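You operate a simulated robot arm through the tools that you are given. There is no shell and no other tool.

You are at the controls of a simulated two-armed robot. One attempt, no reset.

TASK
Set the hanging camera to Manual and 35 mm, focus till the screen says Sharp, take a photo.
Fine: the print below it, by the green button; height and slide cranks stay as they are.
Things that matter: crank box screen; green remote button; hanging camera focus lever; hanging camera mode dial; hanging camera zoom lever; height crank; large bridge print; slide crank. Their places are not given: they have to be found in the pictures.

It is judged by the outcome, as a careful person would: the job done as asked, and still so three seconds after it is handed in. It fails if anything else is knocked over, pushed out of place, dropped, spilled or broken.

THE ROBOT
Two 7-joint arms with fingered hands on one trunk that stands fixed in place. Base frame: the origin is at the foot of the trunk, x ahead of it, y to its left, z up. Readings come in mm, degrees, newtons and seconds.
The left shoulder is at [47, 125, 1249], the right one opposite. With the tool pointing down near the work surface each hand reaches from about 100 to 720 mm from the base axis, measured 20 degrees to its own side. Payload 3.6 kg a hand.
Tool frame (each hand has its own): the origin (TCP) lies between the finger pads and is the grasp point; the fingertips stand 30 mm ahead of it; z points along the fingers, y is the line along which they close. The gripper opens to 104 mm; its body begins 35 mm behind the TCP. The gripper is a hand of 4 fingers: y runs from the thumb to the fingers, the wrist lies at [-15, -104, -178] in the tool frame, and closing takes about 1.5 s.
Orientation is told as [roll, pitch, yaw] about the base's x, y, z axes, in that order, counted from this pose: with the fingers straight down and the wrist toward the robot, the tool's x, y and z point along [0, 1, 0], [1, 0, 0] and [0, 0, -1] of the base frame.

THE INTERFACE
- The arms move only by the tool move_arm. It takes "left_motion", "right_motion" or both (then of equal length, played together; a hand with none holds still); each is a list of rows, each an object of numbers (a shift or turn left out is 0, a gripper value left out holds the last): "x", "y", "z": the shift along the base's x, y, z in units of 20 mm (1.0 is 20 mm); "rx", "ry", "rz": the turn, a rotation vector about the base's x, y, z in units of 5 degrees (1.0 is 5 degrees). In form: [{"x": .., "y": .., "z": .., "rx": .., "ry": .., "rz": ..}, ...]. A call has 1 to 20 rows; each row shifts and turns the commanded pose from where the row before left it. "left_gripper" and "right_gripper" are, for a hand that has rows, the closure, from 0 (fully open) to 1 (shut), set as the call begins (left out, the last holds). A call with a number of a shift or a turn outside -1 to 1 is refused whole. Rows are played at 5 a second. More than 50 mm and 8.6 degrees between two rows, or a gripper value outside its range, and nothing of the call is played. A pose out of reach is approached as far as the arm can. The call stops where the force on the tool passes 40 N (or 10 N more than at its start, if that is more) or the arm is blocked; 0.2 s more then pass. Each finger travels about 72 mm/s and halts on what it meets, pressing with about 31 N; the grip force reading is that of the motor and also rises with nothing between the fingers. The clock runs only during rows and for 0.2 s after the last one: add rows that do not move to give the fingers time. It gives the time, the measured TCP pose, the force on the tool (base axes), the opening and the grip force at its end, in the units of the frame above (readings bear some noise), with the torque about the TCP (base axes, N m) and any sound that the robot's microphone picked up.
- Cameras (640 x 400 px; columns grow to the right, rows downward): "scene" is now at [152.3, 6.4, 1439.2]; the picture's right is [0.08, -1.00, 0.00], its down [-0.04, -0.00, -1.00] and it looks along [1.00, 0.08, -0.04] (base axes); focal length 214 px, centre (320, 200). "left" rides on the left gripper at [-61, -92, -130] in its tool frame; the picture's right is [-0.81, -0.27, 0.52], its down [0.53, -0.71, 0.46] and it looks along [0.24, 0.64, 0.72] (tool axes); focal length 275 px, centre (320, 200). "right" rides on the right gripper at [61, -92, -131] in its tool frame; the picture's right is [-0.81, 0.28, -0.52], its down [-0.53, -0.71, 0.45] and it looks along [-0.24, 0.64, 0.72] (tool axes); focal length 275 px, centre (320, 200).
- capture(camera): a new picture of that camera. No time passes.
- lift_body(by): moves the trunk up (or, below 0, down) by that many mm; the arms and the scene camera ride with it, the base frame stays. It gives what a move gives, with no picture.
- set_fingers(index, middle, ring, thumb_bend, thumb_turn, hand): sets how far each is bent, from 0 (flat) to 100 (curled in); at 30 the hand is open as for a grip, at 70 the pads meet at the TCP. One left out holds its place. A second passes; each finger stops where it meets its share of the squeeze, and holds until it gets a number again. A gripper value or a shape takes the hand back. It gives what a move gives, with no picture; readings hold the bend of each and the force on the fingers (four entries, about 0 where the hand has none), thumb and palm. thumb_turn goes from beside the hand (0) to across from the fingers (100), as for a grip.
- set_grasp(shape, hand): the hand has 4 fingers and takes this shape, open, in about a second: jaw (thumb against the fingers, like two jaws); tri (thumb and two fingers); tip (a fingertip pinch); poke (one finger out to press); point (the index stretched); flat (the hand flat); cup (the hand cupped); fist (a fist). The gripper value then closes the fingers along that shape, each until it touches; the sizes above hold for jaw. It gives what a move gives, with no picture.
- pan_tilt(pan, tilt): turns the head with the scene camera to pan (to the left, within 80 degrees either way) and tilt (down, from -29 to 69), counted from straight ahead of the robot (the tilt from the chest, where the trunk bows). It gives what a move gives.
- point_at(camera, pixels): for up to 12 pixels [column, row] of the newest picture of that camera ("zoom" is the newest enlarged one), the place [x, y, z] in the base frame of the surface seen there, good to about 3 mm. No time passes.
- zoom(camera, box): a new picture of the part [left, top, right, bottom] of that camera's present view, enlarged. No time passes.
- sign_off(): hands the job in; it is judged then, once.

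Leave the grippers open and the arms clear of the work at the hand-in unless told otherwise.

The tools are called after "Request:" by a JSON object that holds its "method" and its "body". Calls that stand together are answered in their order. move_arm: Moves the arms, as the interface text tells. Its arguments: {"type":"object","properties":{"left_motion":{"type":"array","items":{"type":"object","properties":{"x":{"type":"number"},"y":{"type":"number"},"z":{"type":"number"},"rx":{"type":"number"},"ry":{"type":"number"},"rz":{"type":"number"}}}},"left_gripper":{"type":"number"},"right_motion":{"type":"array","items":{"type":"object","properties":{"x":{"type":"number"},"y":{"type":"number"},"z":{"type":"number"},"rx":{"type":"number"},"ry":{"type":"number"},"rz":{"type":"number"}}}},"right_gripper":{"type":"number"}},"required":[]} The other tools are called the same way: lift_body (by) moves the trunk up or down; set_grasp (shape, hand) gives the hand a shape; set_fingers (index, middle, ring, thumb_bend, thumb_turn, hand) moves the fingers one by one; pan_tilt (pan, tilt) turns the head that bears the scene camera; capture (camera) takes a picture; point_at (camera, pixels) gives the place of the surface under pixels of a picture; zoom (camera, box) takes an enlarged picture of a part of a camera's view; sign_off () hands the job in.

At the start:

```text
time_s: 0.0
left_tool_pos: [412.4, 304.6, 1456.7]
left_tool_rot: [0.1, -0.1, -0.1]
left_wrist_force: [0.0, 0.0, 0.3]
left_wrist_torque: [-0.02, 0.01, 0.01]
left_finger_gap: 103.9
left_gripper_force: 0.1
left_shape: jaw
left_bend: [30.0, 30.0, 30.0, 30.0, 98.0]
left_finger forces: [0.0, 0.0, 0.0, 0.0, 0.0, 0.1]
right_tool_pos: [345.5, -89.0, 1530.5]
right_tool_rot: [0.2, -0.1, -0.1]
right_wrist_force: [-0.3, -0.1, 0.0]
right_wrist_torque: [0.02, 0.0, 0.01]
right_finger_gap: 103.5
right_gripper_force: 0.0
right_shape: jaw
right_bend: [30.0, 30.0, 30.0, 30.0, 98.0]
right_finger forces: [0.0, 0.0, 0.0, 0.0, 0.0, 0.0]
trunk travel left (down, up): [-475.0, 61.0]
head pan, tilt (commanded): [4.4, 2.3]
```

scene: 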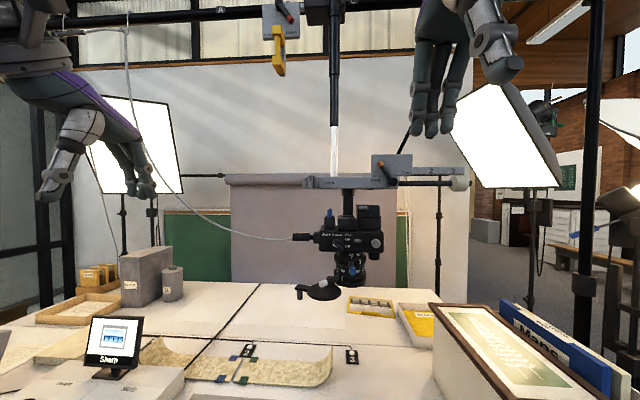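
right: 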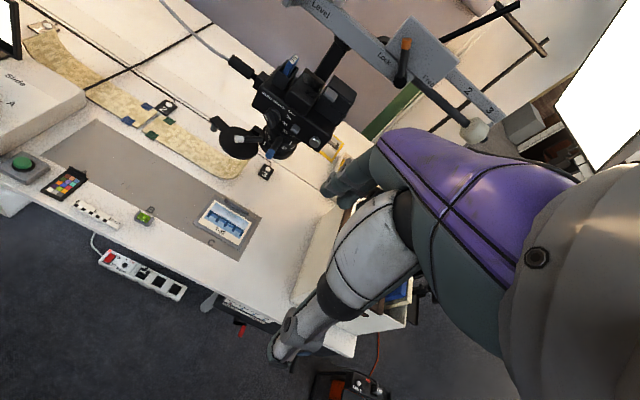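
left: 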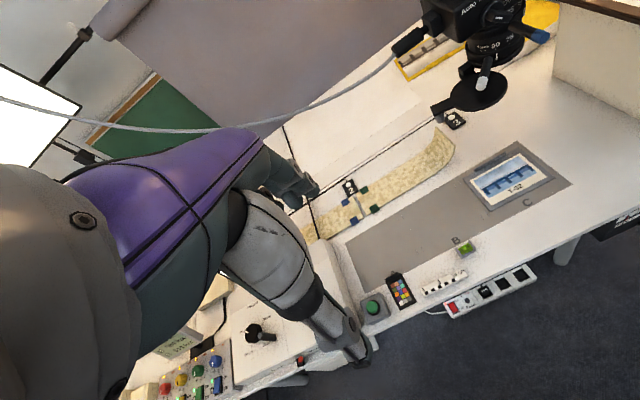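

I see the hanging camera near the middle of the scene (about 345,240), and a crank box screen at about (113,340) that reads "Sharp" or similar. I'll enlarge these parts to read them first.

Request:
{"method": "zoom", "body": {"camera": "scene", "box": [270, 150, 430, 310]}}

Request:
{"method": "zoom", "body": {"camera": "scene", "box": [0, 290, 200, 400]}}

Request:
{"method": "zoom", "body": {"camera": "right", "box": [200, 20, 380, 180]}}

Request:
{"method": "zoom", "body": {"camera": "left", "box": [400, 0, 560, 120]}}

```text
2.50 times, centred on (350, 230) of scene
```

zoom: 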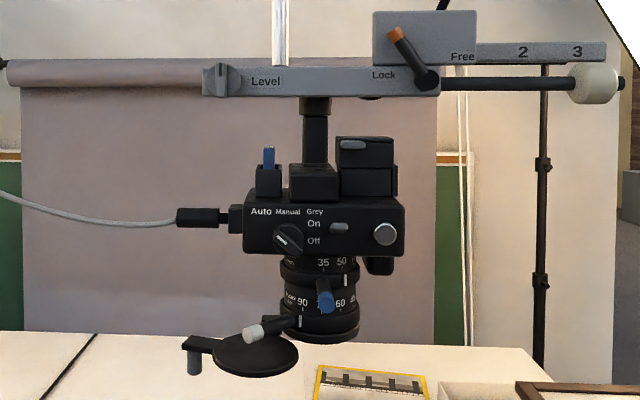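

```text
3.20 times, centred on (100, 345) of scene
```

zoom: 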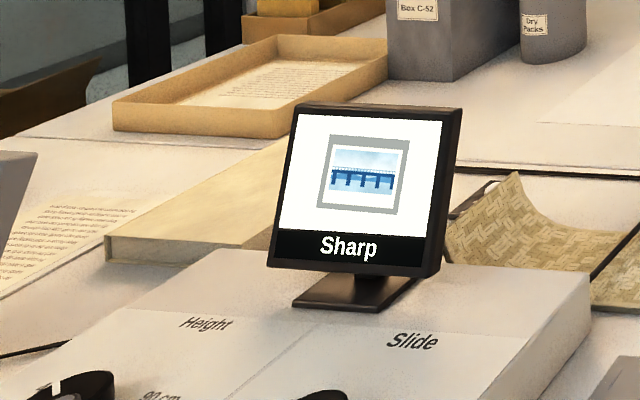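

```text
2.50 times, centred on (290, 100) of right
```

zoom: 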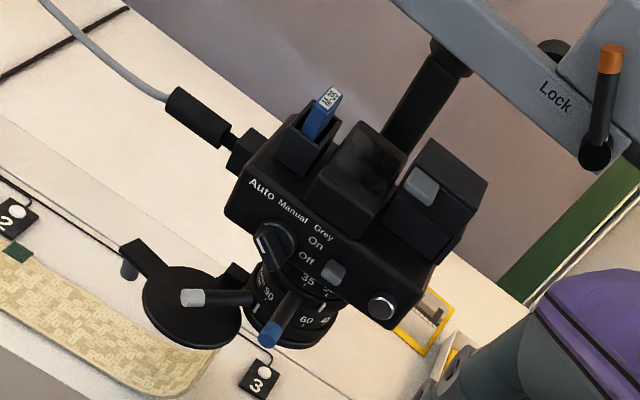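

```text
3.33 times, centred on (480, 60) of left
```

zoom: 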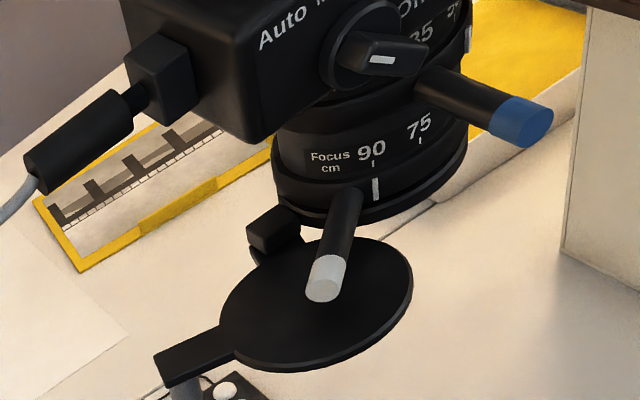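

The camera body has a mode dial with "Auto / Manual / Grey", a blue-tipped lever (zoom: 35, 50...) and a white-tipped lever (focus: 90, 75, 60...). The screen shows "Sharp" now. Next I tilt the head down to see the table, green button and cranks.

Request:
{"method": "pan_tilt", "body": {"pan": 5, "tilt": 45}}

Request:
{"method": "capture", "body": {"camera": "scene"}}

```text
time_s: 1.1
left_tool_pos: [411.9, 304.7, 1456.9]
left_tool_rot: [0.0, 0.0, 0.0]
left_wrist_force: [0.7, -0.4, -0.4]
left_wrist_torque: [0.0, 0.0, 0.02]
left_finger_gap: 103.7
left_gripper_force: 0.0
left_shape: jaw
left_bend: [30.0, 30.0, 30.0, 30.0, 98.0]
left_finger forces: [0.1, 0.0, 0.0, 0.0, 0.0, 0.1]
right_tool_pos: [344.0, -87.4, 1530.3]
right_tool_rot: [0.2, -0.2, 0.0]
right_wrist_force: [0.3, 0.8, -0.3]
right_wrist_torque: [-0.02, -0.03, -0.02]
right_finger_gap: 103.5
right_gripper_force: 0.0
right_shape: jaw
right_bend: [30.0, 30.0, 30.0, 30.0, 98.0]
right_finger forces: [0.0, 0.1, 0.1, 0.1, 0.0, 0.0]
trunk travel left (down, up): [-475.0, 61.0]
head pan, tilt (commanded): [5.0, 45.0]
```

```text
taken
```

scene: 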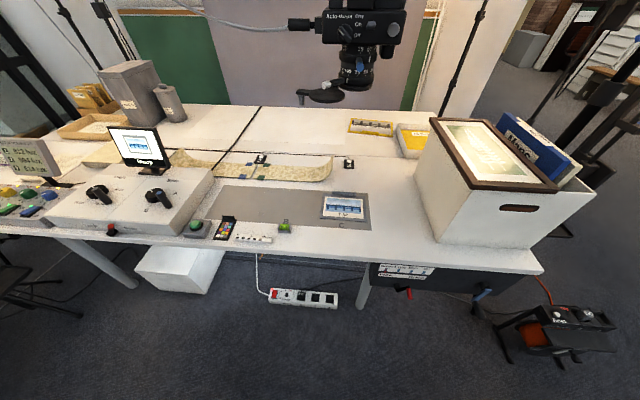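

Now the whole table is visible: crank box with screen (135,150), green button (197,225), print T-92 (342,207), camera above. I enlarge several parts.

Request:
{"method": "zoom", "body": {"camera": "scene", "box": [0, 110, 220, 250]}}

Request:
{"method": "zoom", "body": {"camera": "scene", "box": [170, 130, 400, 260]}}

Request:
{"method": "zoom", "body": {"camera": "scene", "box": [280, 0, 440, 110]}}

Request:
{"method": "point_at", "body": {"camera": "scene", "pixels": [[197, 225], [342, 207], [158, 196], [97, 191], [285, 228], [140, 150], [250, 140], [345, 30], [358, 66], [330, 85], [320, 97]]}}

```text
2.86 times, centred on (110, 180) of scene
```

zoom: 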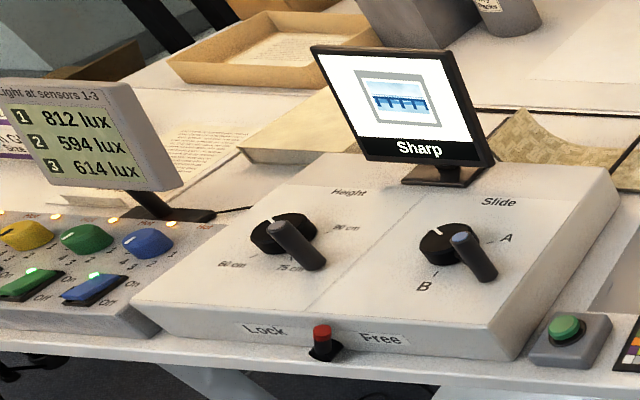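

```text
2.78 times, centred on (285, 195) of scene
```

zoom: 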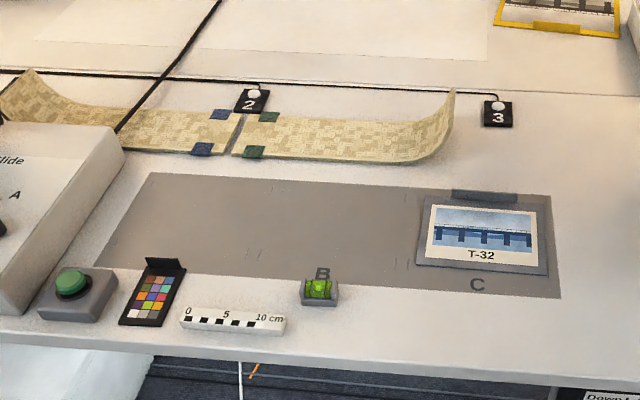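

```text
3.64 times, centred on (360, 55) of scene
```

zoom: 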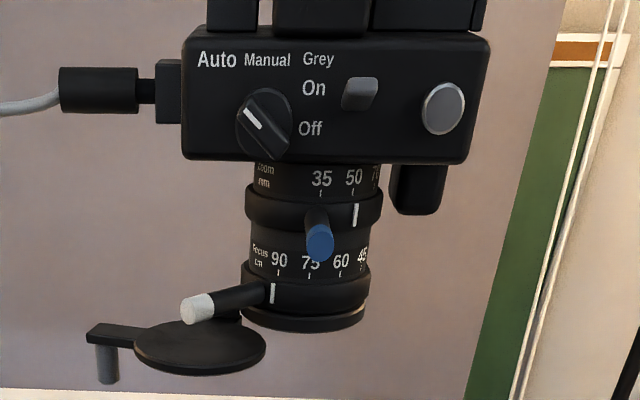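

```text
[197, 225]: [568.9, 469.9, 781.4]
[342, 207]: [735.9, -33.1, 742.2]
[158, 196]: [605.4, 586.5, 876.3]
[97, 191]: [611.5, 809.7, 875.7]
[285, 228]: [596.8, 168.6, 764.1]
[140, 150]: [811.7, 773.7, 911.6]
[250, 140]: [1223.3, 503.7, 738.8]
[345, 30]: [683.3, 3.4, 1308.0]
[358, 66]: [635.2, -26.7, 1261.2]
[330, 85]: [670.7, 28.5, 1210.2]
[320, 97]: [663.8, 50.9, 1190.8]
```

The dial's white mark points up-left (Auto); zoom mark sits at about 50; focus mark near 90; the height crank and slide crank are on the box on the left. The green button is at about [569, 470, 781]. I aim the head at the camera to measure it precisely.

Request:
{"method": "pan_tilt", "body": {"pan": 5, "tilt": 16}}

Request:
{"method": "capture", "body": {"camera": "scene"}}

Request:
{"method": "zoom", "body": {"camera": "scene", "box": [290, 140, 410, 240]}}

```text
time_s: 2.0
left_tool_pos: [411.1, 304.5, 1456.5]
left_tool_rot: [0.1, 0.0, 0.0]
left_wrist_force: [0.0, -0.6, 0.2]
left_wrist_torque: [0.0, 0.01, 0.01]
left_finger_gap: 104.1
left_gripper_force: 0.1
left_shape: jaw
left_bend: [30.0, 30.0, 30.0, 30.0, 98.0]
left_finger forces: [0.1, 0.0, 0.0, 0.1, 0.0, 0.0]
right_tool_pos: [345.8, -87.2, 1530.9]
right_tool_rot: [0.2, -0.1, 0.1]
right_wrist_force: [-0.4, -0.4, -0.1]
right_wrist_torque: [-0.01, 0.02, 0.02]
right_finger_gap: 103.7
right_gripper_force: 0.1
right_shape: jaw
right_bend: [30.0, 30.0, 30.0, 30.0, 98.0]
right_finger forces: [0.1, 0.0, 0.0, 0.0, 0.0, 0.0]
trunk travel left (down, up): [-475.0, 61.0]
head pan, tilt (commanded): [5.0, 16.0]
```

```text
taken
```

scene: 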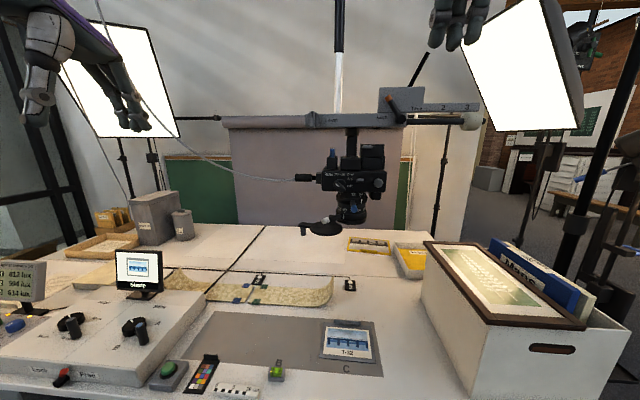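

```text
4.00 times, centred on (350, 190) of scene
```

zoom: 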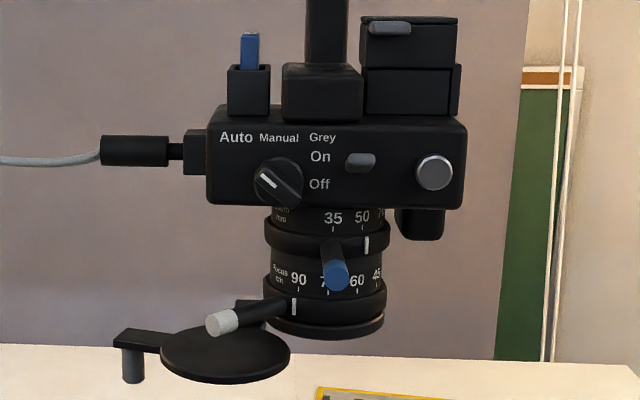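

I measure the dial, levers and body edges on this enlarged picture.

Request:
{"method": "point_at", "body": {"camera": "zoom", "pixels": [[278, 182], [263, 180], [294, 190], [215, 120], [455, 120], [236, 152], [336, 276], [333, 248], [219, 323], [262, 312], [325, 315], [320, 335]]}}

Request:
{"method": "point_at", "body": {"camera": "zoom", "pixels": [[333, 218], [362, 216], [299, 280], [357, 281], [270, 240], [385, 240], [268, 305], [384, 305], [225, 355], [130, 365], [434, 172], [360, 160]]}}

```text
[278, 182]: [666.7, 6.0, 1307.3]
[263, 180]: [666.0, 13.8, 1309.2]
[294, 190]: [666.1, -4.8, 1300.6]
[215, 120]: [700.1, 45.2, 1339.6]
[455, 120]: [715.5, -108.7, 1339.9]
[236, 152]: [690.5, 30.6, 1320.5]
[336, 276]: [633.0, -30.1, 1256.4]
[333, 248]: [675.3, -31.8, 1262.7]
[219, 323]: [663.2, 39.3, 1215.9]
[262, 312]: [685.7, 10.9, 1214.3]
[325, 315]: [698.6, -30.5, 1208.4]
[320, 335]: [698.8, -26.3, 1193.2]
```

```text
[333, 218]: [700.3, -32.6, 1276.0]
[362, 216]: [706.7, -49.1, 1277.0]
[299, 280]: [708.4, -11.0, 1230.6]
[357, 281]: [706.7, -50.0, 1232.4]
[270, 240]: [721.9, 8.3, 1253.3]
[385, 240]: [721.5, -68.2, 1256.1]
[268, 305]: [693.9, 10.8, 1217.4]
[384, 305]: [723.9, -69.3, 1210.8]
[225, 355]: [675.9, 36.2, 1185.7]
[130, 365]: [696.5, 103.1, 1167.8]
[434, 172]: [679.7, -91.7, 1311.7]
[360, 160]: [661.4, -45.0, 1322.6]
```

The lens axis comes out near x 738, y -30; the blue zoom lever tip near [633,-30,1256]; the white focus lever tip near [663,39,1216]; the mode dial near [666,6,1307] and an On/Off slider near y -45 that I must leave alone. I will shape the right hand with its index stretched, and swing it forward at a safe distance to see where the fingertip is.

Request:
{"method": "set_grasp", "body": {"hand": "right", "shape": "point"}}

Request:
{"method": "move_arm", "body": {"right_motion": [{"x": 0.1, "y": -0.3, "z": -0.55, "ry": -1}, {"x": 0.1, "y": -0.3, "z": -0.55, "ry": -1}, {"x": 0.1, "y": -0.3, "z": -0.55, "ry": -1}, {"x": 0.1, "y": -0.3, "z": -0.55, "ry": -1}, {"x": 0.1, "y": -0.3, "z": -0.55, "ry": -1}, {"x": 0.1, "y": -0.3, "z": -0.55, "ry": -1}, {"x": 0.1, "y": -0.3, "z": -0.55, "ry": -1}, {"x": 0.1, "y": -0.3, "z": -0.55, "ry": -1}, {"x": 0.1, "y": -0.3, "z": -0.55, "ry": -1}, {"x": 0.1, "y": -0.3, "z": -0.55, "ry": -1}, {"x": 0.1, "y": -0.3, "z": -0.55, "ry": -1}, {"x": 0.1, "y": -0.3, "z": -0.55, "ry": -1}]}}

Request:
{"method": "capture", "body": {"camera": "scene"}}

Request:
{"method": "capture", "body": {"camera": "right"}}

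```text
time_s: 2.9
left_tool_pos: [411.7, 304.2, 1456.3]
left_tool_rot: [-0.1, 0.0, 0.0]
left_wrist_force: [-0.1, 0.7, 0.4]
left_wrist_torque: [-0.02, -0.02, 0.0]
left_finger_gap: 103.7
left_gripper_force: 0.1
left_shape: jaw
left_bend: [30.0, 30.0, 30.0, 30.0, 98.0]
left_finger forces: [0.0, 0.1, 0.0, 0.0, 0.1, 0.0]
right_tool_pos: [344.8, -87.8, 1529.9]
right_tool_rot: [0.2, 0.0, 0.0]
right_wrist_force: [1.0, -0.2, -0.6]
right_wrist_torque: [-0.01, 0.01, -0.01]
right_finger_gap: 96.0
right_gripper_force: 0.0
right_shape: point
right_bend: [20.0, 100.0, 100.0, 98.0, 88.0]
right_finger forces: [0.0, 0.0, 0.0, 0.0, 0.0, 0.0]
trunk travel left (down, up): [-475.0, 61.0]
head pan, tilt (commanded): [5.0, 16.0]
```

```text
time_s: 3.8
left_tool_pos: [411.7, 303.6, 1457.4]
left_tool_rot: [0.0, -0.1, 0.1]
left_wrist_force: [-0.4, -0.4, 0.5]
left_wrist_torque: [0.01, 0.02, -0.03]
left_finger_gap: 103.5
left_gripper_force: 0.1
left_shape: jaw
left_bend: [30.0, 30.0, 30.0, 30.0, 98.0]
left_finger forces: [0.1, 0.1, 0.0, 0.0, 0.1, 0.0]
right_tool_pos: [354.4, -110.0, 1498.1]
right_tool_rot: [2.2, -16.1, -1.5]
right_wrist_force: [2.2, 2.6, 6.8]
right_wrist_torque: [0.06, 1.24, -0.69]
right_finger_gap: 96.0
right_gripper_force: 0.0
right_shape: point
right_bend: [20.0, 100.0, 100.0, 98.0, 88.0]
right_finger forces: [0.0, 0.0, 0.0, 0.1, 0.0, 0.1]
trunk travel left (down, up): [-475.0, 61.0]
head pan, tilt (commanded): [5.0, 16.0]
stopped in row 4 (right hand): the force on the tool passed its limit at 72 N (the readings are from after the stop); the commanded pose is now the measured one
```

```text
taken
```

scene: 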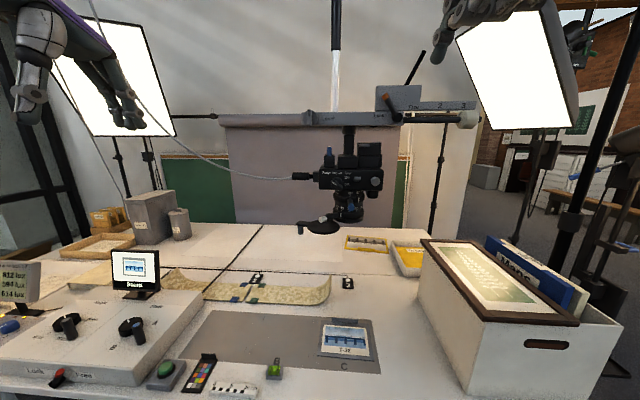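

```text
taken
```

right: 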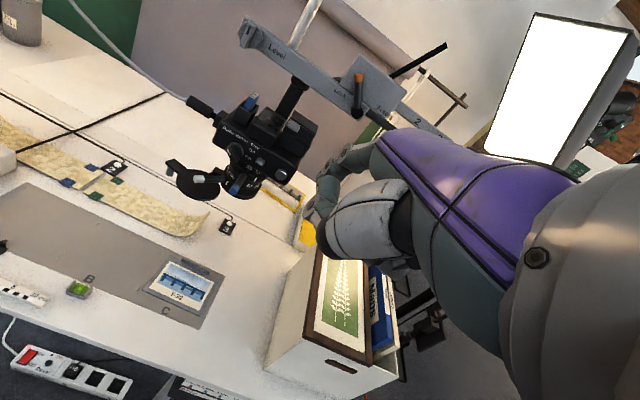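

The right arm stopped with a 72 N force, most likely its wrist or forearm against my own head/trunk, since it stood nearly overhead. I'll back it outward and forward (away from the head) before turning any further.

Request:
{"method": "move_arm", "body": {"right_motion": [{"x": 0.3, "y": -0.5, "z": 0.3}, {"x": 0.5, "y": -0.8, "z": 0.0}, {"x": 0.5, "y": -0.9, "z": 0}, {"x": 0.5, "y": -0.9, "z": 0}, {"x": 0.3, "y": -0.9, "z": 0}, {"x": 0.3, "y": -0.9, "z": 0}, {"x": 0.3, "y": -0.9, "z": 0}, {"x": 0.3, "y": -0.9, "z": 0}]}}

Request:
{"method": "capture", "body": {"camera": "scene"}}

Request:
{"method": "capture", "body": {"camera": "right"}}

```text
time_s: 5.6
left_tool_pos: [411.6, 305.5, 1455.7]
left_tool_rot: [0.1, 0.1, 0.0]
left_wrist_force: [-0.3, -0.1, 0.3]
left_wrist_torque: [0.02, -0.01, -0.01]
left_finger_gap: 103.8
left_gripper_force: 0.1
left_shape: jaw
left_bend: [30.0, 30.0, 30.0, 30.0, 98.0]
left_finger forces: [0.0, 0.0, 0.1, 0.0, 0.1, 0.0]
right_tool_pos: [414.5, -242.2, 1503.3]
right_tool_rot: [1.8, -16.1, -1.5]
right_wrist_force: [-0.7, 0.4, -0.4]
right_wrist_torque: [0.0, -0.05, -0.01]
right_finger_gap: 95.8
right_gripper_force: 0.1
right_shape: point
right_bend: [20.0, 100.0, 100.0, 98.0, 88.0]
right_finger forces: [0.1, 0.1, 0.1, 0.0, 0.1, 0.1]
trunk travel left (down, up): [-475.0, 61.0]
head pan, tilt (commanded): [5.0, 16.0]
```

```text
taken
```

scene: 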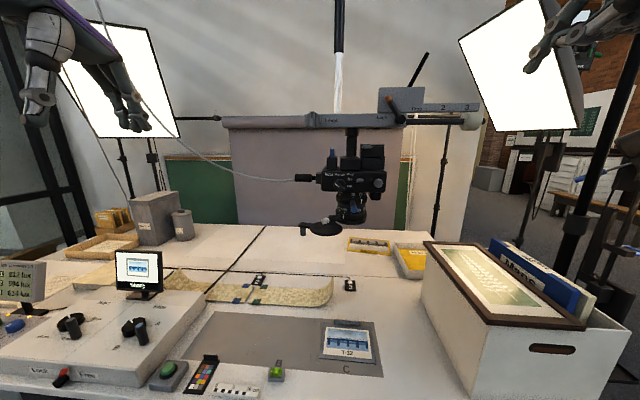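

```text
taken
```

right: 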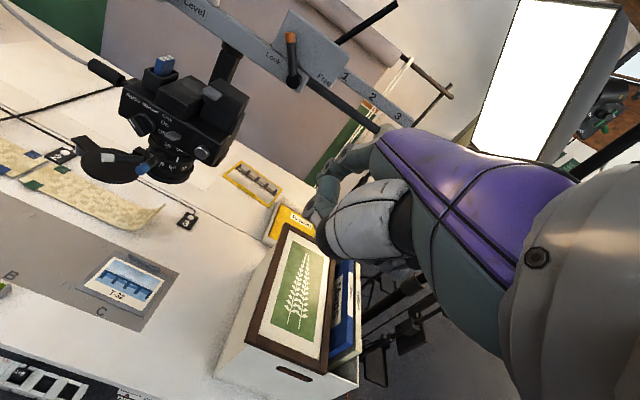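

The head is back where it was and nothing else moved. Now I pitch the right hand forward out here, well clear, while lowering it.

Request:
{"method": "move_arm", "body": {"right_motion": [{"x": 0.1, "y": -0.2, "z": -0.6, "ry": -1}, {"x": 0.1, "y": -0.2, "z": -0.6, "ry": -1}, {"x": 0.1, "y": -0.2, "z": -0.6, "ry": -1}, {"x": 0.1, "y": -0.2, "z": -0.6, "ry": -1}, {"x": 0.1, "y": -0.2, "z": -0.6, "ry": -1}, {"x": 0, "y": -0.2, "z": -0.6, "ry": -1}, {"x": 0, "y": -0.2, "z": -0.6, "ry": -1}, {"x": 0, "y": -0.2, "z": -0.6, "ry": -1}, {"x": 0, "y": -0.2, "z": -0.6, "ry": -1}, {"x": 0, "y": -0.2, "z": -0.6, "ry": -1}, {"x": 0, "y": -0.2, "z": -0.6, "ry": -1}, {"x": 0, "y": 0, "z": -0.6, "ry": -1}]}}

Request:
{"method": "capture", "body": {"camera": "scene"}}

Request:
{"method": "capture", "body": {"camera": "right"}}

```text
time_s: 8.2
left_tool_pos: [411.3, 304.9, 1457.0]
left_tool_rot: [0.0, 0.0, 0.0]
left_wrist_force: [0.8, -0.2, 0.5]
left_wrist_torque: [-0.01, -0.06, -0.03]
left_finger_gap: 103.7
left_gripper_force: 0.1
left_shape: jaw
left_bend: [30.0, 30.0, 30.0, 30.0, 98.0]
left_finger forces: [0.0, 0.1, 0.1, 0.1, 0.0, 0.1]
right_tool_pos: [430.6, -302.1, 1387.4]
right_tool_rot: [3.9, -68.4, -3.9]
right_wrist_force: [1.0, -0.5, -0.1]
right_wrist_torque: [-0.01, 0.02, 0.06]
right_finger_gap: 0.0
right_gripper_force: 0.0
right_shape: point
right_bend: [20.0, 100.0, 100.0, 98.0, 88.0]
right_finger forces: [0.1, 0.0, 0.1, 0.0, 0.0, 0.1]
right hand out of reach, approached as far as the arm can: row 10, 11, 12
trunk travel left (down, up): [-475.0, 61.0]
head pan, tilt (commanded): [5.0, 16.0]
```

```text
taken
```

scene: 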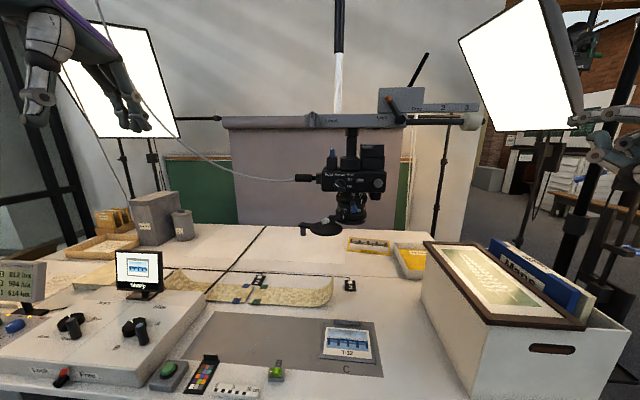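

```text
taken
```

right: 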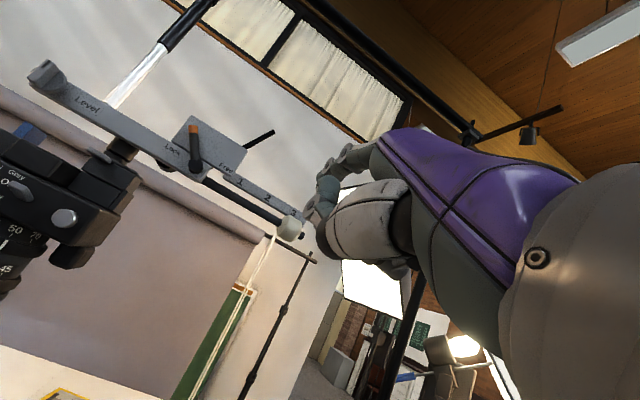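

The arm reached a pitch of -68 before a joint limit. I pan the head right to look at the hand and see where the index fingertip is.

Request:
{"method": "pan_tilt", "body": {"pan": -40, "tilt": 10}}

Request:
{"method": "capture", "body": {"camera": "scene"}}

```text
time_s: 9.3
left_tool_pos: [411.9, 305.7, 1456.5]
left_tool_rot: [0.1, 0.0, 0.0]
left_wrist_force: [0.6, -1.0, -0.2]
left_wrist_torque: [0.04, 0.01, -0.02]
left_finger_gap: 103.7
left_gripper_force: 0.1
left_shape: jaw
left_bend: [30.0, 30.0, 30.0, 30.0, 98.0]
left_finger forces: [0.0, 0.1, 0.0, 0.0, 0.0, 0.0]
right_tool_pos: [431.6, -302.9, 1388.0]
right_tool_rot: [3.9, -68.2, -3.9]
right_wrist_force: [0.0, -0.6, -0.7]
right_wrist_torque: [0.02, 0.01, 0.02]
right_finger_gap: 0.0
right_gripper_force: 0.0
right_shape: point
right_bend: [20.0, 100.0, 100.0, 98.0, 88.0]
right_finger forces: [0.1, 0.1, 0.0, 0.0, 0.0, 0.0]
trunk travel left (down, up): [-475.0, 61.0]
head pan, tilt (commanded): [-40.0, 10.0]
```

```text
taken
```

scene: 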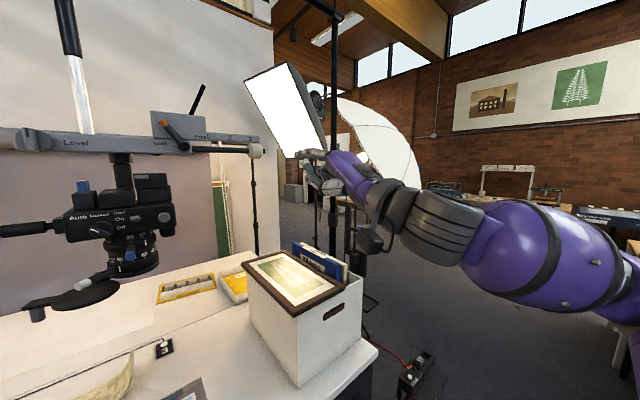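

Request:
{"method": "zoom", "body": {"camera": "scene", "box": [280, 120, 440, 250]}}

```text
3.08 times, centred on (360, 185) of scene
```

zoom: 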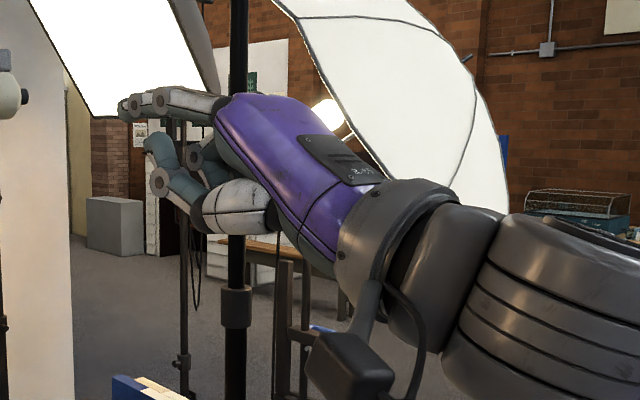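

The index is stretched ahead, the other fingers are curled under. I measure the fingertip position.

Request:
{"method": "point_at", "body": {"camera": "zoom", "pixels": [[125, 106], [125, 114], [137, 104], [165, 98], [152, 142], [160, 182], [240, 110], [300, 170], [330, 370]]}}

```text
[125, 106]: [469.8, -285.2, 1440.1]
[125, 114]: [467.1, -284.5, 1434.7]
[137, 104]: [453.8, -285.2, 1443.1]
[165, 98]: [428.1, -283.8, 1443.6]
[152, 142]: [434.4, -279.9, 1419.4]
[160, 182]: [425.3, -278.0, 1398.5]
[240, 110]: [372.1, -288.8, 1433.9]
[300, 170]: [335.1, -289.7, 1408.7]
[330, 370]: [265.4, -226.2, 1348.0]
```

At pitch -68 the index points straight ahead along +x, with its tip about [+38, +12, +49] from the TCP; curled fingers lie to the right and below. For the dial the left hand fits better (its curled fingers lie to the left, away from the zoom lever and the On/Off switch). I look left now to see the cable and the left hand.

Request:
{"method": "pan_tilt", "body": {"pan": 22, "tilt": 8}}

Request:
{"method": "capture", "body": {"camera": "scene"}}

```text
time_s: 10.7
left_tool_pos: [410.2, 305.4, 1456.4]
left_tool_rot: [0.0, 0.0, 0.0]
left_wrist_force: [0.0, -0.3, 0.5]
left_wrist_torque: [0.02, 0.03, 0.01]
left_finger_gap: 103.7
left_gripper_force: 0.0
left_shape: jaw
left_bend: [30.0, 30.0, 30.0, 30.0, 98.0]
left_finger forces: [0.0, 0.0, 0.0, 0.1, 0.0, 0.0]
right_tool_pos: [430.8, -302.2, 1386.3]
right_tool_rot: [3.8, -68.2, -4.0]
right_wrist_force: [-0.8, 0.1, -0.2]
right_wrist_torque: [0.02, -0.01, 0.0]
right_finger_gap: 0.0
right_gripper_force: 0.0
right_shape: point
right_bend: [20.0, 100.0, 100.0, 98.0, 88.0]
right_finger forces: [0.0, 0.1, 0.0, 0.0, 0.0, 0.1]
trunk travel left (down, up): [-475.0, 61.0]
head pan, tilt (commanded): [22.0, 8.0]
```

```text
taken
```

scene: 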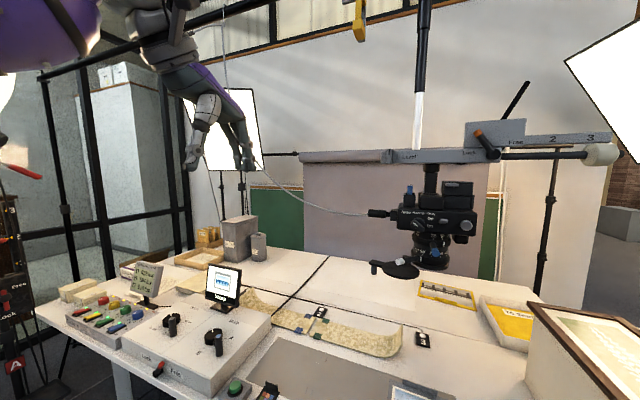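

Request:
{"method": "zoom", "body": {"camera": "scene", "box": [180, 80, 400, 230]}}

Request:
{"method": "point_at", "body": {"camera": "scene", "pixels": [[300, 199], [340, 213], [280, 188], [262, 171], [225, 60], [222, 30], [245, 165], [200, 130], [236, 130], [190, 165]]}}

```text
2.67 times, centred on (290, 155) of scene
```

zoom: 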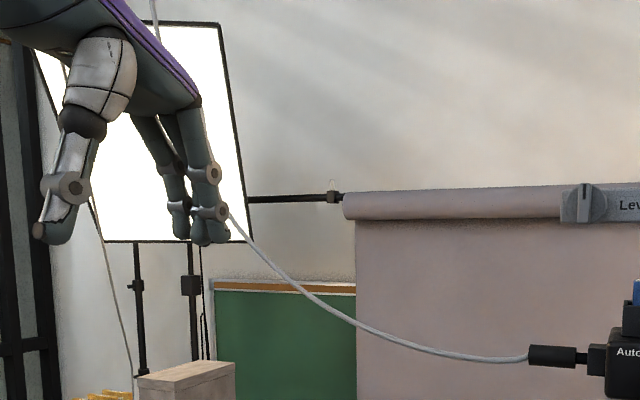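

```text
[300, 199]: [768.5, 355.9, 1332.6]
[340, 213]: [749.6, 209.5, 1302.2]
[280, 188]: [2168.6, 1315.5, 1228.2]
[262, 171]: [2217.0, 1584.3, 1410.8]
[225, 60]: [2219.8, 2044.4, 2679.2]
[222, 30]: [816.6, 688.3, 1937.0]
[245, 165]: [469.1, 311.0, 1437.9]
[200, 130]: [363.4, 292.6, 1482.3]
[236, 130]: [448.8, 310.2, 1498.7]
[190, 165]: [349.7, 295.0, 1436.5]
```

The cable runs at x ≥ 740, behind where the left hand will work. I shape the left hand with the index stretched, then lower it and pitch it forward well short of the camera.

Request:
{"method": "set_grasp", "body": {"hand": "left", "shape": "point"}}

Request:
{"method": "move_arm", "body": {"left_motion": [{"x": 0.1, "y": 0, "z": -0.6, "ry": -0.9}, {"x": 0.1, "y": 0, "z": -0.6, "ry": -0.9}, {"x": 0.1, "y": 0, "z": -0.6, "ry": -0.9}, {"x": 0.1, "y": 0, "z": -0.6, "ry": -0.9}, {"x": 0.1, "y": 0, "z": -0.6, "ry": -0.9}, {"x": 0.1, "y": 0, "z": -0.6, "ry": -0.9}, {"x": 0.1, "y": 0, "z": -0.6, "ry": -0.9}, {"x": 0.1, "y": 0, "z": -0.6, "ry": -0.9}, {"x": 0.1, "y": 0, "z": -0.6, "ry": -0.9}, {"x": 0.1, "y": 0, "z": -0.6, "ry": -0.9}, {"x": 0.1, "y": 0, "z": -0.6, "ry": -0.9}, {"x": 0.1, "y": 0, "z": -0.6, "ry": -0.9}]}}

Request:
{"method": "capture", "body": {"camera": "scene"}}

Request:
{"method": "capture", "body": {"camera": "left"}}

```text
time_s: 11.6
left_tool_pos: [410.9, 305.1, 1457.0]
left_tool_rot: [0.0, 0.0, 0.0]
left_wrist_force: [-0.3, -1.0, 0.3]
left_wrist_torque: [0.01, -0.02, -0.02]
left_finger_gap: 95.9
left_gripper_force: 0.0
left_shape: point
left_bend: [20.0, 100.0, 100.0, 98.0, 88.0]
left_finger forces: [0.0, 0.1, 0.0, 0.0, 0.0, 0.0]
right_tool_pos: [431.6, -303.1, 1387.6]
right_tool_rot: [3.8, -68.3, -4.0]
right_wrist_force: [0.7, -1.2, 0.1]
right_wrist_torque: [-0.01, 0.0, -0.01]
right_finger_gap: 0.0
right_gripper_force: 0.0
right_shape: point
right_bend: [20.0, 100.0, 100.0, 98.0, 88.0]
right_finger forces: [0.0, 0.0, 0.0, 0.1, 0.1, 0.0]
trunk travel left (down, up): [-475.0, 61.0]
head pan, tilt (commanded): [22.0, 8.0]
```

```text
time_s: 14.2
left_tool_pos: [438.8, 306.9, 1313.6]
left_tool_rot: [0.0, -54.2, -0.2]
left_wrist_force: [0.2, 0.2, 1.0]
left_wrist_torque: [0.0, 0.0, 0.05]
left_finger_gap: 95.7
left_gripper_force: 0.1
left_shape: point
left_bend: [20.0, 100.0, 100.0, 98.0, 88.0]
left_finger forces: [0.0, 0.0, 0.0, 0.0, 0.1, 0.1]
left hand out of reach, approached as far as the arm can: row 12
right_tool_pos: [431.2, -302.6, 1386.7]
right_tool_rot: [3.7, -68.1, -4.0]
right_wrist_force: [0.8, -0.1, 0.4]
right_wrist_torque: [0.0, 0.02, 0.05]
right_finger_gap: 0.1
right_gripper_force: 0.0
right_shape: point
right_bend: [20.0, 100.0, 100.0, 98.0, 88.0]
right_finger forces: [0.0, 0.0, 0.0, 0.0, 0.0, 0.1]
trunk travel left (down, up): [-475.0, 61.0]
head pan, tilt (commanded): [22.0, 8.0]
```

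```text
taken
```

scene: 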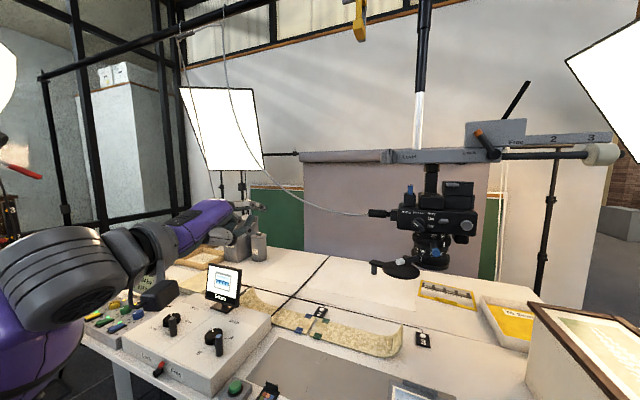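

```text
taken
```

left: 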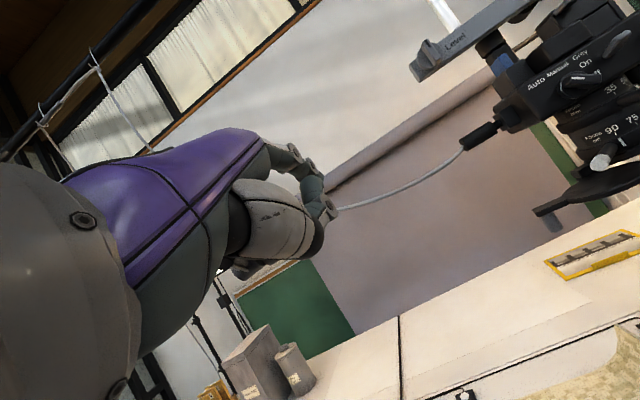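

The left hand reached pitch -54 safely. I move it toward the camera to a spot in front and left of the dial, still about 75 mm short, to look at the dial up close.

Request:
{"method": "move_arm", "body": {"left_motion": [{"x": 0.42, "y": -0.9, "z": -0.1}, {"x": 0.42, "y": -0.9, "z": -0.1}, {"x": 0.42, "y": -0.9, "z": -0.1}, {"x": 0.42, "y": -0.9, "z": -0.1}, {"x": 0.42, "y": -0.9, "z": -0.1}, {"x": 0.42, "y": -0.9, "z": -0.1}, {"x": 0.42, "y": -0.9, "z": -0.1}, {"x": 0.42, "y": -0.9, "z": -0.1}, {"x": 0.42, "y": -0.9, "z": -0.1}, {"x": 0.42, "y": -0.9, "z": -0.1}, {"x": 0.42, "y": -0.9, "z": -0.1}, {"x": 0.4, "y": -0.9, "z": -0.1}]}}

Request:
{"method": "pan_tilt", "body": {"pan": 5, "tilt": 16}}

Request:
{"method": "capture", "body": {"camera": "scene"}}

Request:
{"method": "capture", "body": {"camera": "left"}}

```text
time_s: 16.8
left_tool_pos: [544.3, 92.0, 1291.7]
left_tool_rot: [0.1, -54.0, -0.1]
left_wrist_force: [0.0, 0.8, 0.0]
left_wrist_torque: [0.02, 0.01, -0.01]
left_finger_gap: 95.9
left_gripper_force: 0.1
left_shape: point
left_bend: [20.0, 100.0, 100.0, 98.0, 88.0]
left_finger forces: [0.0, 0.0, 0.0, 0.0, 0.1, 0.0]
left hand out of reach, approached as far as the arm can: row 2
right_tool_pos: [432.5, -303.8, 1386.1]
right_tool_rot: [4.0, -68.3, -4.0]
right_wrist_force: [0.1, 0.3, 0.5]
right_wrist_torque: [0.02, 0.0, 0.0]
right_finger_gap: 0.1
right_gripper_force: 0.1
right_shape: point
right_bend: [20.0, 100.0, 100.0, 98.0, 88.0]
right_finger forces: [0.1, 0.0, 0.0, 0.1, 0.0, 0.0]
trunk travel left (down, up): [-475.0, 61.0]
head pan, tilt (commanded): [22.0, 8.0]
```

```text
time_s: 17.6
left_tool_pos: [544.3, 93.2, 1291.1]
left_tool_rot: [0.0, -54.0, 0.0]
left_wrist_force: [0.4, -0.1, 0.0]
left_wrist_torque: [0.05, -0.01, 0.01]
left_finger_gap: 96.2
left_gripper_force: 0.1
left_shape: point
left_bend: [20.0, 100.0, 100.0, 98.0, 88.0]
left_finger forces: [0.0, 0.1, 0.0, 0.1, 0.1, 0.0]
right_tool_pos: [430.8, -302.7, 1387.4]
right_tool_rot: [3.9, -68.4, -3.9]
right_wrist_force: [0.3, -1.0, -0.5]
right_wrist_torque: [0.01, 0.04, 0.05]
right_finger_gap: 0.0
right_gripper_force: 0.1
right_shape: point
right_bend: [20.0, 100.0, 100.0, 98.0, 88.0]
right_finger forces: [0.0, 0.1, 0.0, 0.0, 0.1, 0.0]
trunk travel left (down, up): [-475.0, 61.0]
head pan, tilt (commanded): [5.0, 16.0]
```

```text
taken
```

scene: 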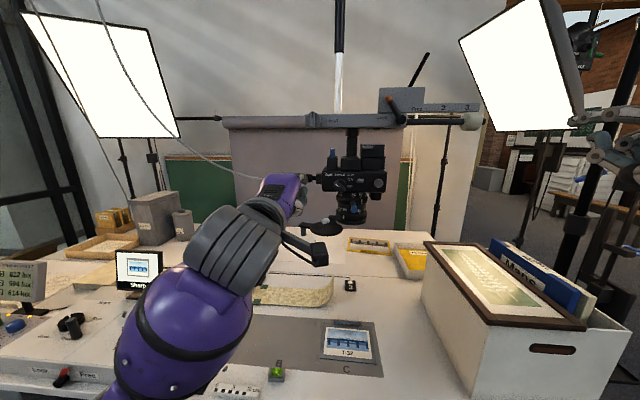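

```text
taken
```

left: 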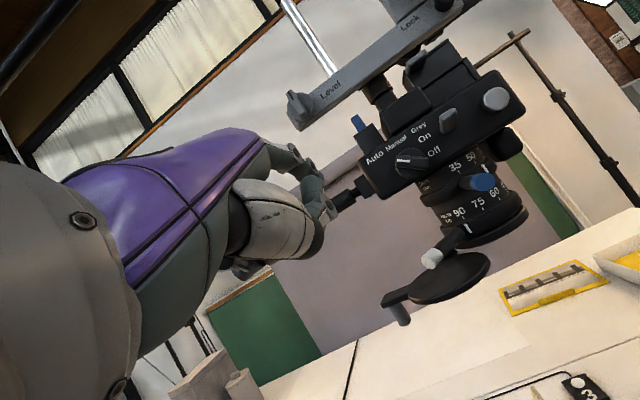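

The left-hand camera shows the camera's front clearly. I enlarge the dial and lens area.

Request:
{"method": "zoom", "body": {"camera": "left", "box": [350, 100, 510, 200]}}

Request:
{"method": "zoom", "body": {"camera": "left", "box": [370, 160, 530, 330]}}

Request:
{"method": "zoom", "body": {"camera": "scene", "box": [270, 150, 400, 240]}}

```text
4.00 times, centred on (430, 150) of left
```

zoom: 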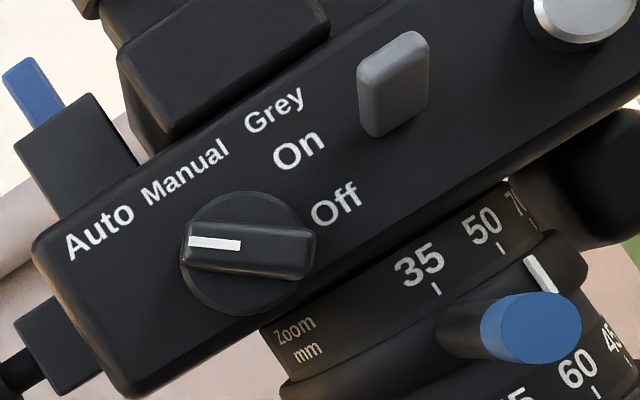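

```text
2.35 times, centred on (450, 245) of left
```

zoom: 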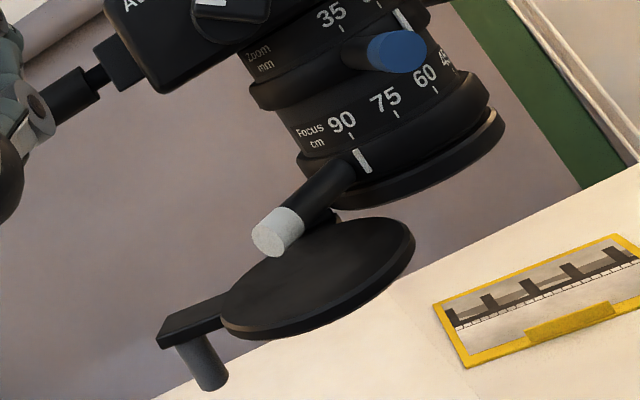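

```text
4.44 times, centred on (335, 195) of scene
```

zoom: 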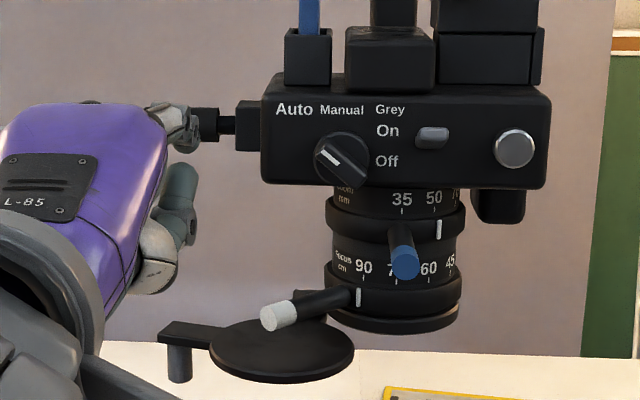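

The bar of the dial is at 45° left of up (Auto); Manual is straight up. I measure the dial's bar, disc and the body face, as well as my left index tip.

Request:
{"method": "zoom", "body": {"camera": "left", "box": [350, 100, 510, 200]}}

Request:
{"method": "point_at", "body": {"camera": "zoom", "pixels": [[249, 248], [195, 242], [305, 240], [240, 207], [245, 303], [205, 285], [140, 250], [180, 330], [230, 145], [310, 262], [190, 262], [395, 85]]}}

Request:
{"method": "capture", "body": {"camera": "left"}}

Request:
{"method": "point_at", "body": {"camera": "left", "pixels": [[297, 150], [290, 157], [330, 205], [336, 212], [322, 205], [313, 190], [347, 197], [360, 190], [430, 258], [385, 300], [400, 315], [485, 270]]}}

```text
4.00 times, centred on (430, 150) of left
```

zoom: 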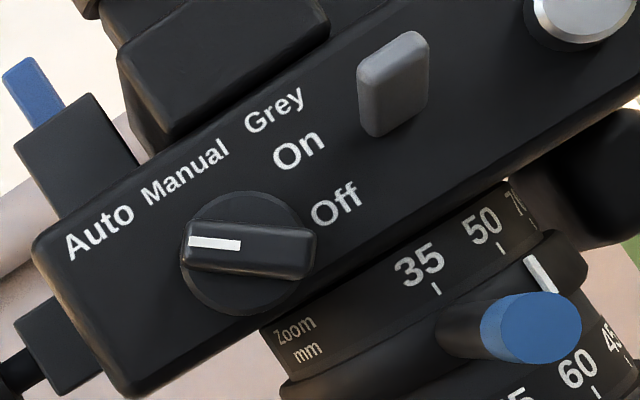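

```text
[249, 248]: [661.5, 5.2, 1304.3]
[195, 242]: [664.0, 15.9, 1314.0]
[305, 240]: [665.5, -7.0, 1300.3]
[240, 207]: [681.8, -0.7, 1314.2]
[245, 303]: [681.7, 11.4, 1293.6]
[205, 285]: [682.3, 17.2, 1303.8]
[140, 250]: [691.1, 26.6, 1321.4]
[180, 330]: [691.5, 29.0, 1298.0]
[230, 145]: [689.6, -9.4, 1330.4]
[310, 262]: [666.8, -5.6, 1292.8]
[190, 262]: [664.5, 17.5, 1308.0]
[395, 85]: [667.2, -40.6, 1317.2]
```

```text
taken
```

left: 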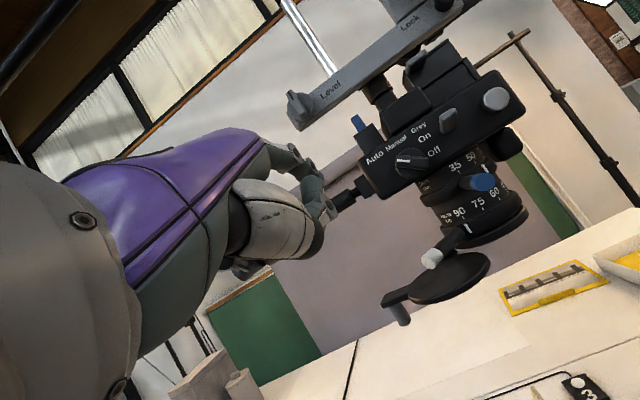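

```text
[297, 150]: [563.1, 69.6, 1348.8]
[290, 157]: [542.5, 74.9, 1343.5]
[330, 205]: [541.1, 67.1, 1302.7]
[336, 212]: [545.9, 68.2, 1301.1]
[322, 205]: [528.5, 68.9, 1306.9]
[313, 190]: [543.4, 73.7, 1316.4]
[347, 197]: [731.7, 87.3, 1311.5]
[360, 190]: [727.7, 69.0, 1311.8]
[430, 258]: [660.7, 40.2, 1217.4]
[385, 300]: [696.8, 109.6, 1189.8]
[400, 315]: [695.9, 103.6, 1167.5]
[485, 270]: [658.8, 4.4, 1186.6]
```

Request:
{"method": "zoom", "body": {"camera": "left", "box": [230, 120, 390, 290]}}

Request:
{"method": "zoom", "body": {"camera": "scene", "box": [260, 150, 340, 220]}}

```text
2.35 times, centred on (310, 205) of left
```

zoom: 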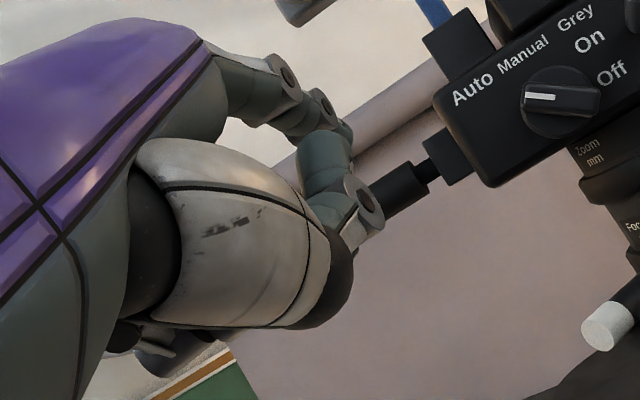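

```text
5.71 times, centred on (300, 185) of scene
```

zoom: 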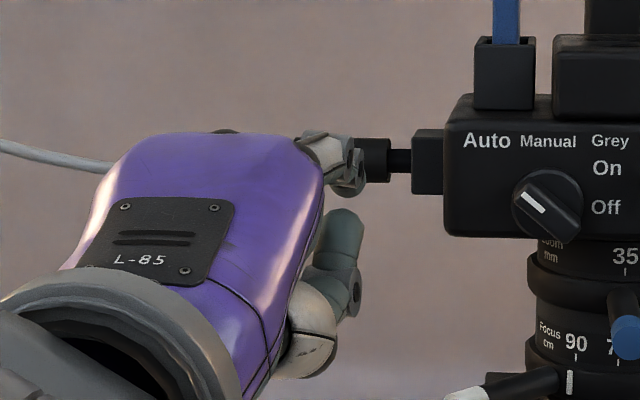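

Request:
{"method": "zoom", "body": {"camera": "left", "box": [280, 130, 360, 230]}}

Request:
{"method": "point_at", "body": {"camera": "zoom", "pixels": [[340, 150], [355, 170], [362, 178], [310, 130], [330, 240], [360, 270], [380, 290], [350, 180]]}}

```text
4.00 times, centred on (320, 180) of left
```

zoom: 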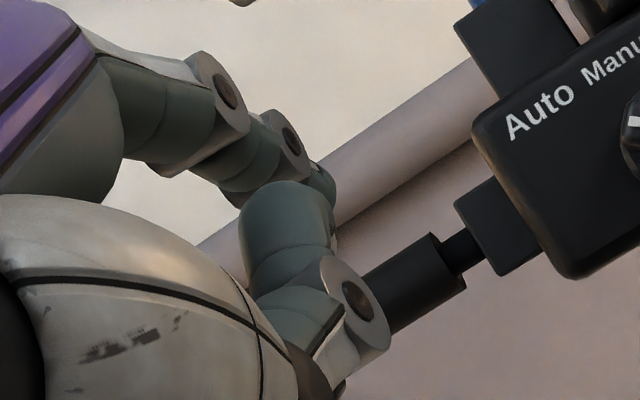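

```text
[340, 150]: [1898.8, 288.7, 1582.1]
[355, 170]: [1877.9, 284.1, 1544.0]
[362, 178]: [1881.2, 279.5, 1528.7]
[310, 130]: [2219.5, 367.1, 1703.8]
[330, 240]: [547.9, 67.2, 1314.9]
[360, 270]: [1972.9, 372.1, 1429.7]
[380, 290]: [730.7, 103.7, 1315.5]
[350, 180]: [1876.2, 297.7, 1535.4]
```

Request:
{"method": "point_at", "body": {"camera": "zoom", "pixels": [[322, 175], [327, 185], [330, 195], [318, 168], [295, 135], [225, 90], [280, 190], [355, 300]]}}

```text
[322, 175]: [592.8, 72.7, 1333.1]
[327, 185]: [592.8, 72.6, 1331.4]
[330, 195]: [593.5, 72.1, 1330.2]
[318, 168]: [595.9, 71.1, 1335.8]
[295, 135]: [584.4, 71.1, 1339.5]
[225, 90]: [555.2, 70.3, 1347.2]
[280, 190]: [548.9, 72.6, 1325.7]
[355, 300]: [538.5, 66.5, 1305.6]
```

My left index tip is at about [597, 80, 1332] (TCP + [53,-12,41]). The dial bar spans x 662–681, centre y 5, z 1305. I bring the tip left of the dial, 35 mm short in depth, and check.

Request:
{"method": "move_arm", "body": {"left_motion": [{"x": 0.43, "y": -0.53, "z": -0.32}, {"x": 0.43, "y": -0.53, "z": -0.32}, {"x": 0.43, "y": -0.53, "z": -0.32}, {"x": 0.43, "y": -0.53, "z": -0.32}, {"x": 0.43, "y": -0.53, "z": -0.32}]}}

Request:
{"method": "capture", "body": {"camera": "left"}}

Request:
{"method": "zoom", "body": {"camera": "scene", "box": [290, 150, 390, 230]}}

```text
time_s: 18.8
left_tool_pos: [586.6, 40.9, 1258.7]
left_tool_rot: [0.0, -53.9, 0.0]
left_wrist_force: [0.5, -0.4, 0.3]
left_wrist_torque: [-0.02, 0.01, -0.01]
left_finger_gap: 96.2
left_gripper_force: 0.0
left_shape: point
left_bend: [20.0, 100.0, 100.0, 98.0, 88.0]
left_finger forces: [0.0, 0.0, 0.0, 0.0, 0.0, 0.0]
right_tool_pos: [432.1, -303.6, 1386.3]
right_tool_rot: [4.0, -68.2, -4.0]
right_wrist_force: [0.2, 0.6, -0.1]
right_wrist_torque: [0.01, -0.01, -0.03]
right_finger_gap: 0.0
right_gripper_force: 0.1
right_shape: point
right_bend: [20.0, 100.0, 100.0, 98.0, 88.0]
right_finger forces: [0.0, 0.0, 0.0, 0.0, 0.0, 0.0]
trunk travel left (down, up): [-475.0, 61.0]
head pan, tilt (commanded): [5.0, 16.0]
```

```text
taken
```

left: 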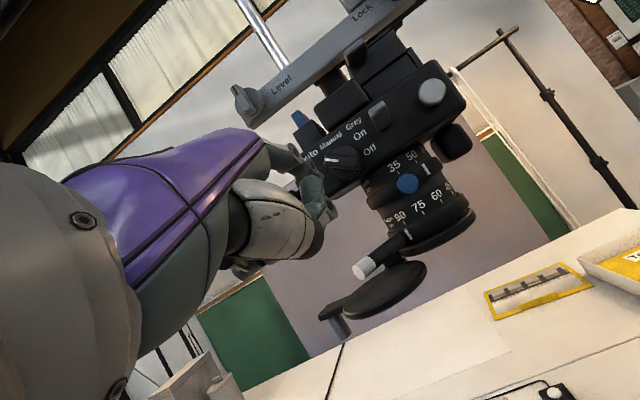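

```text
5.00 times, centred on (340, 190) of scene
```

zoom: 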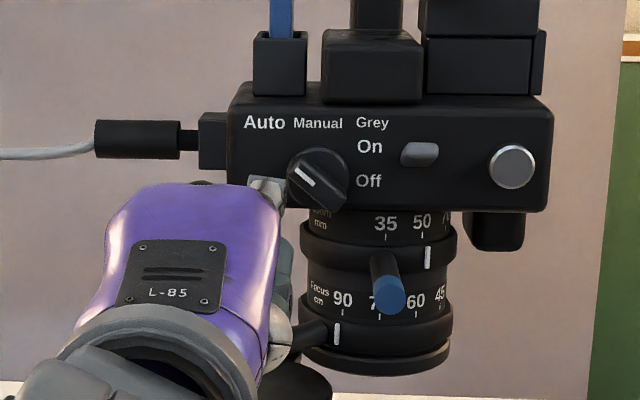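

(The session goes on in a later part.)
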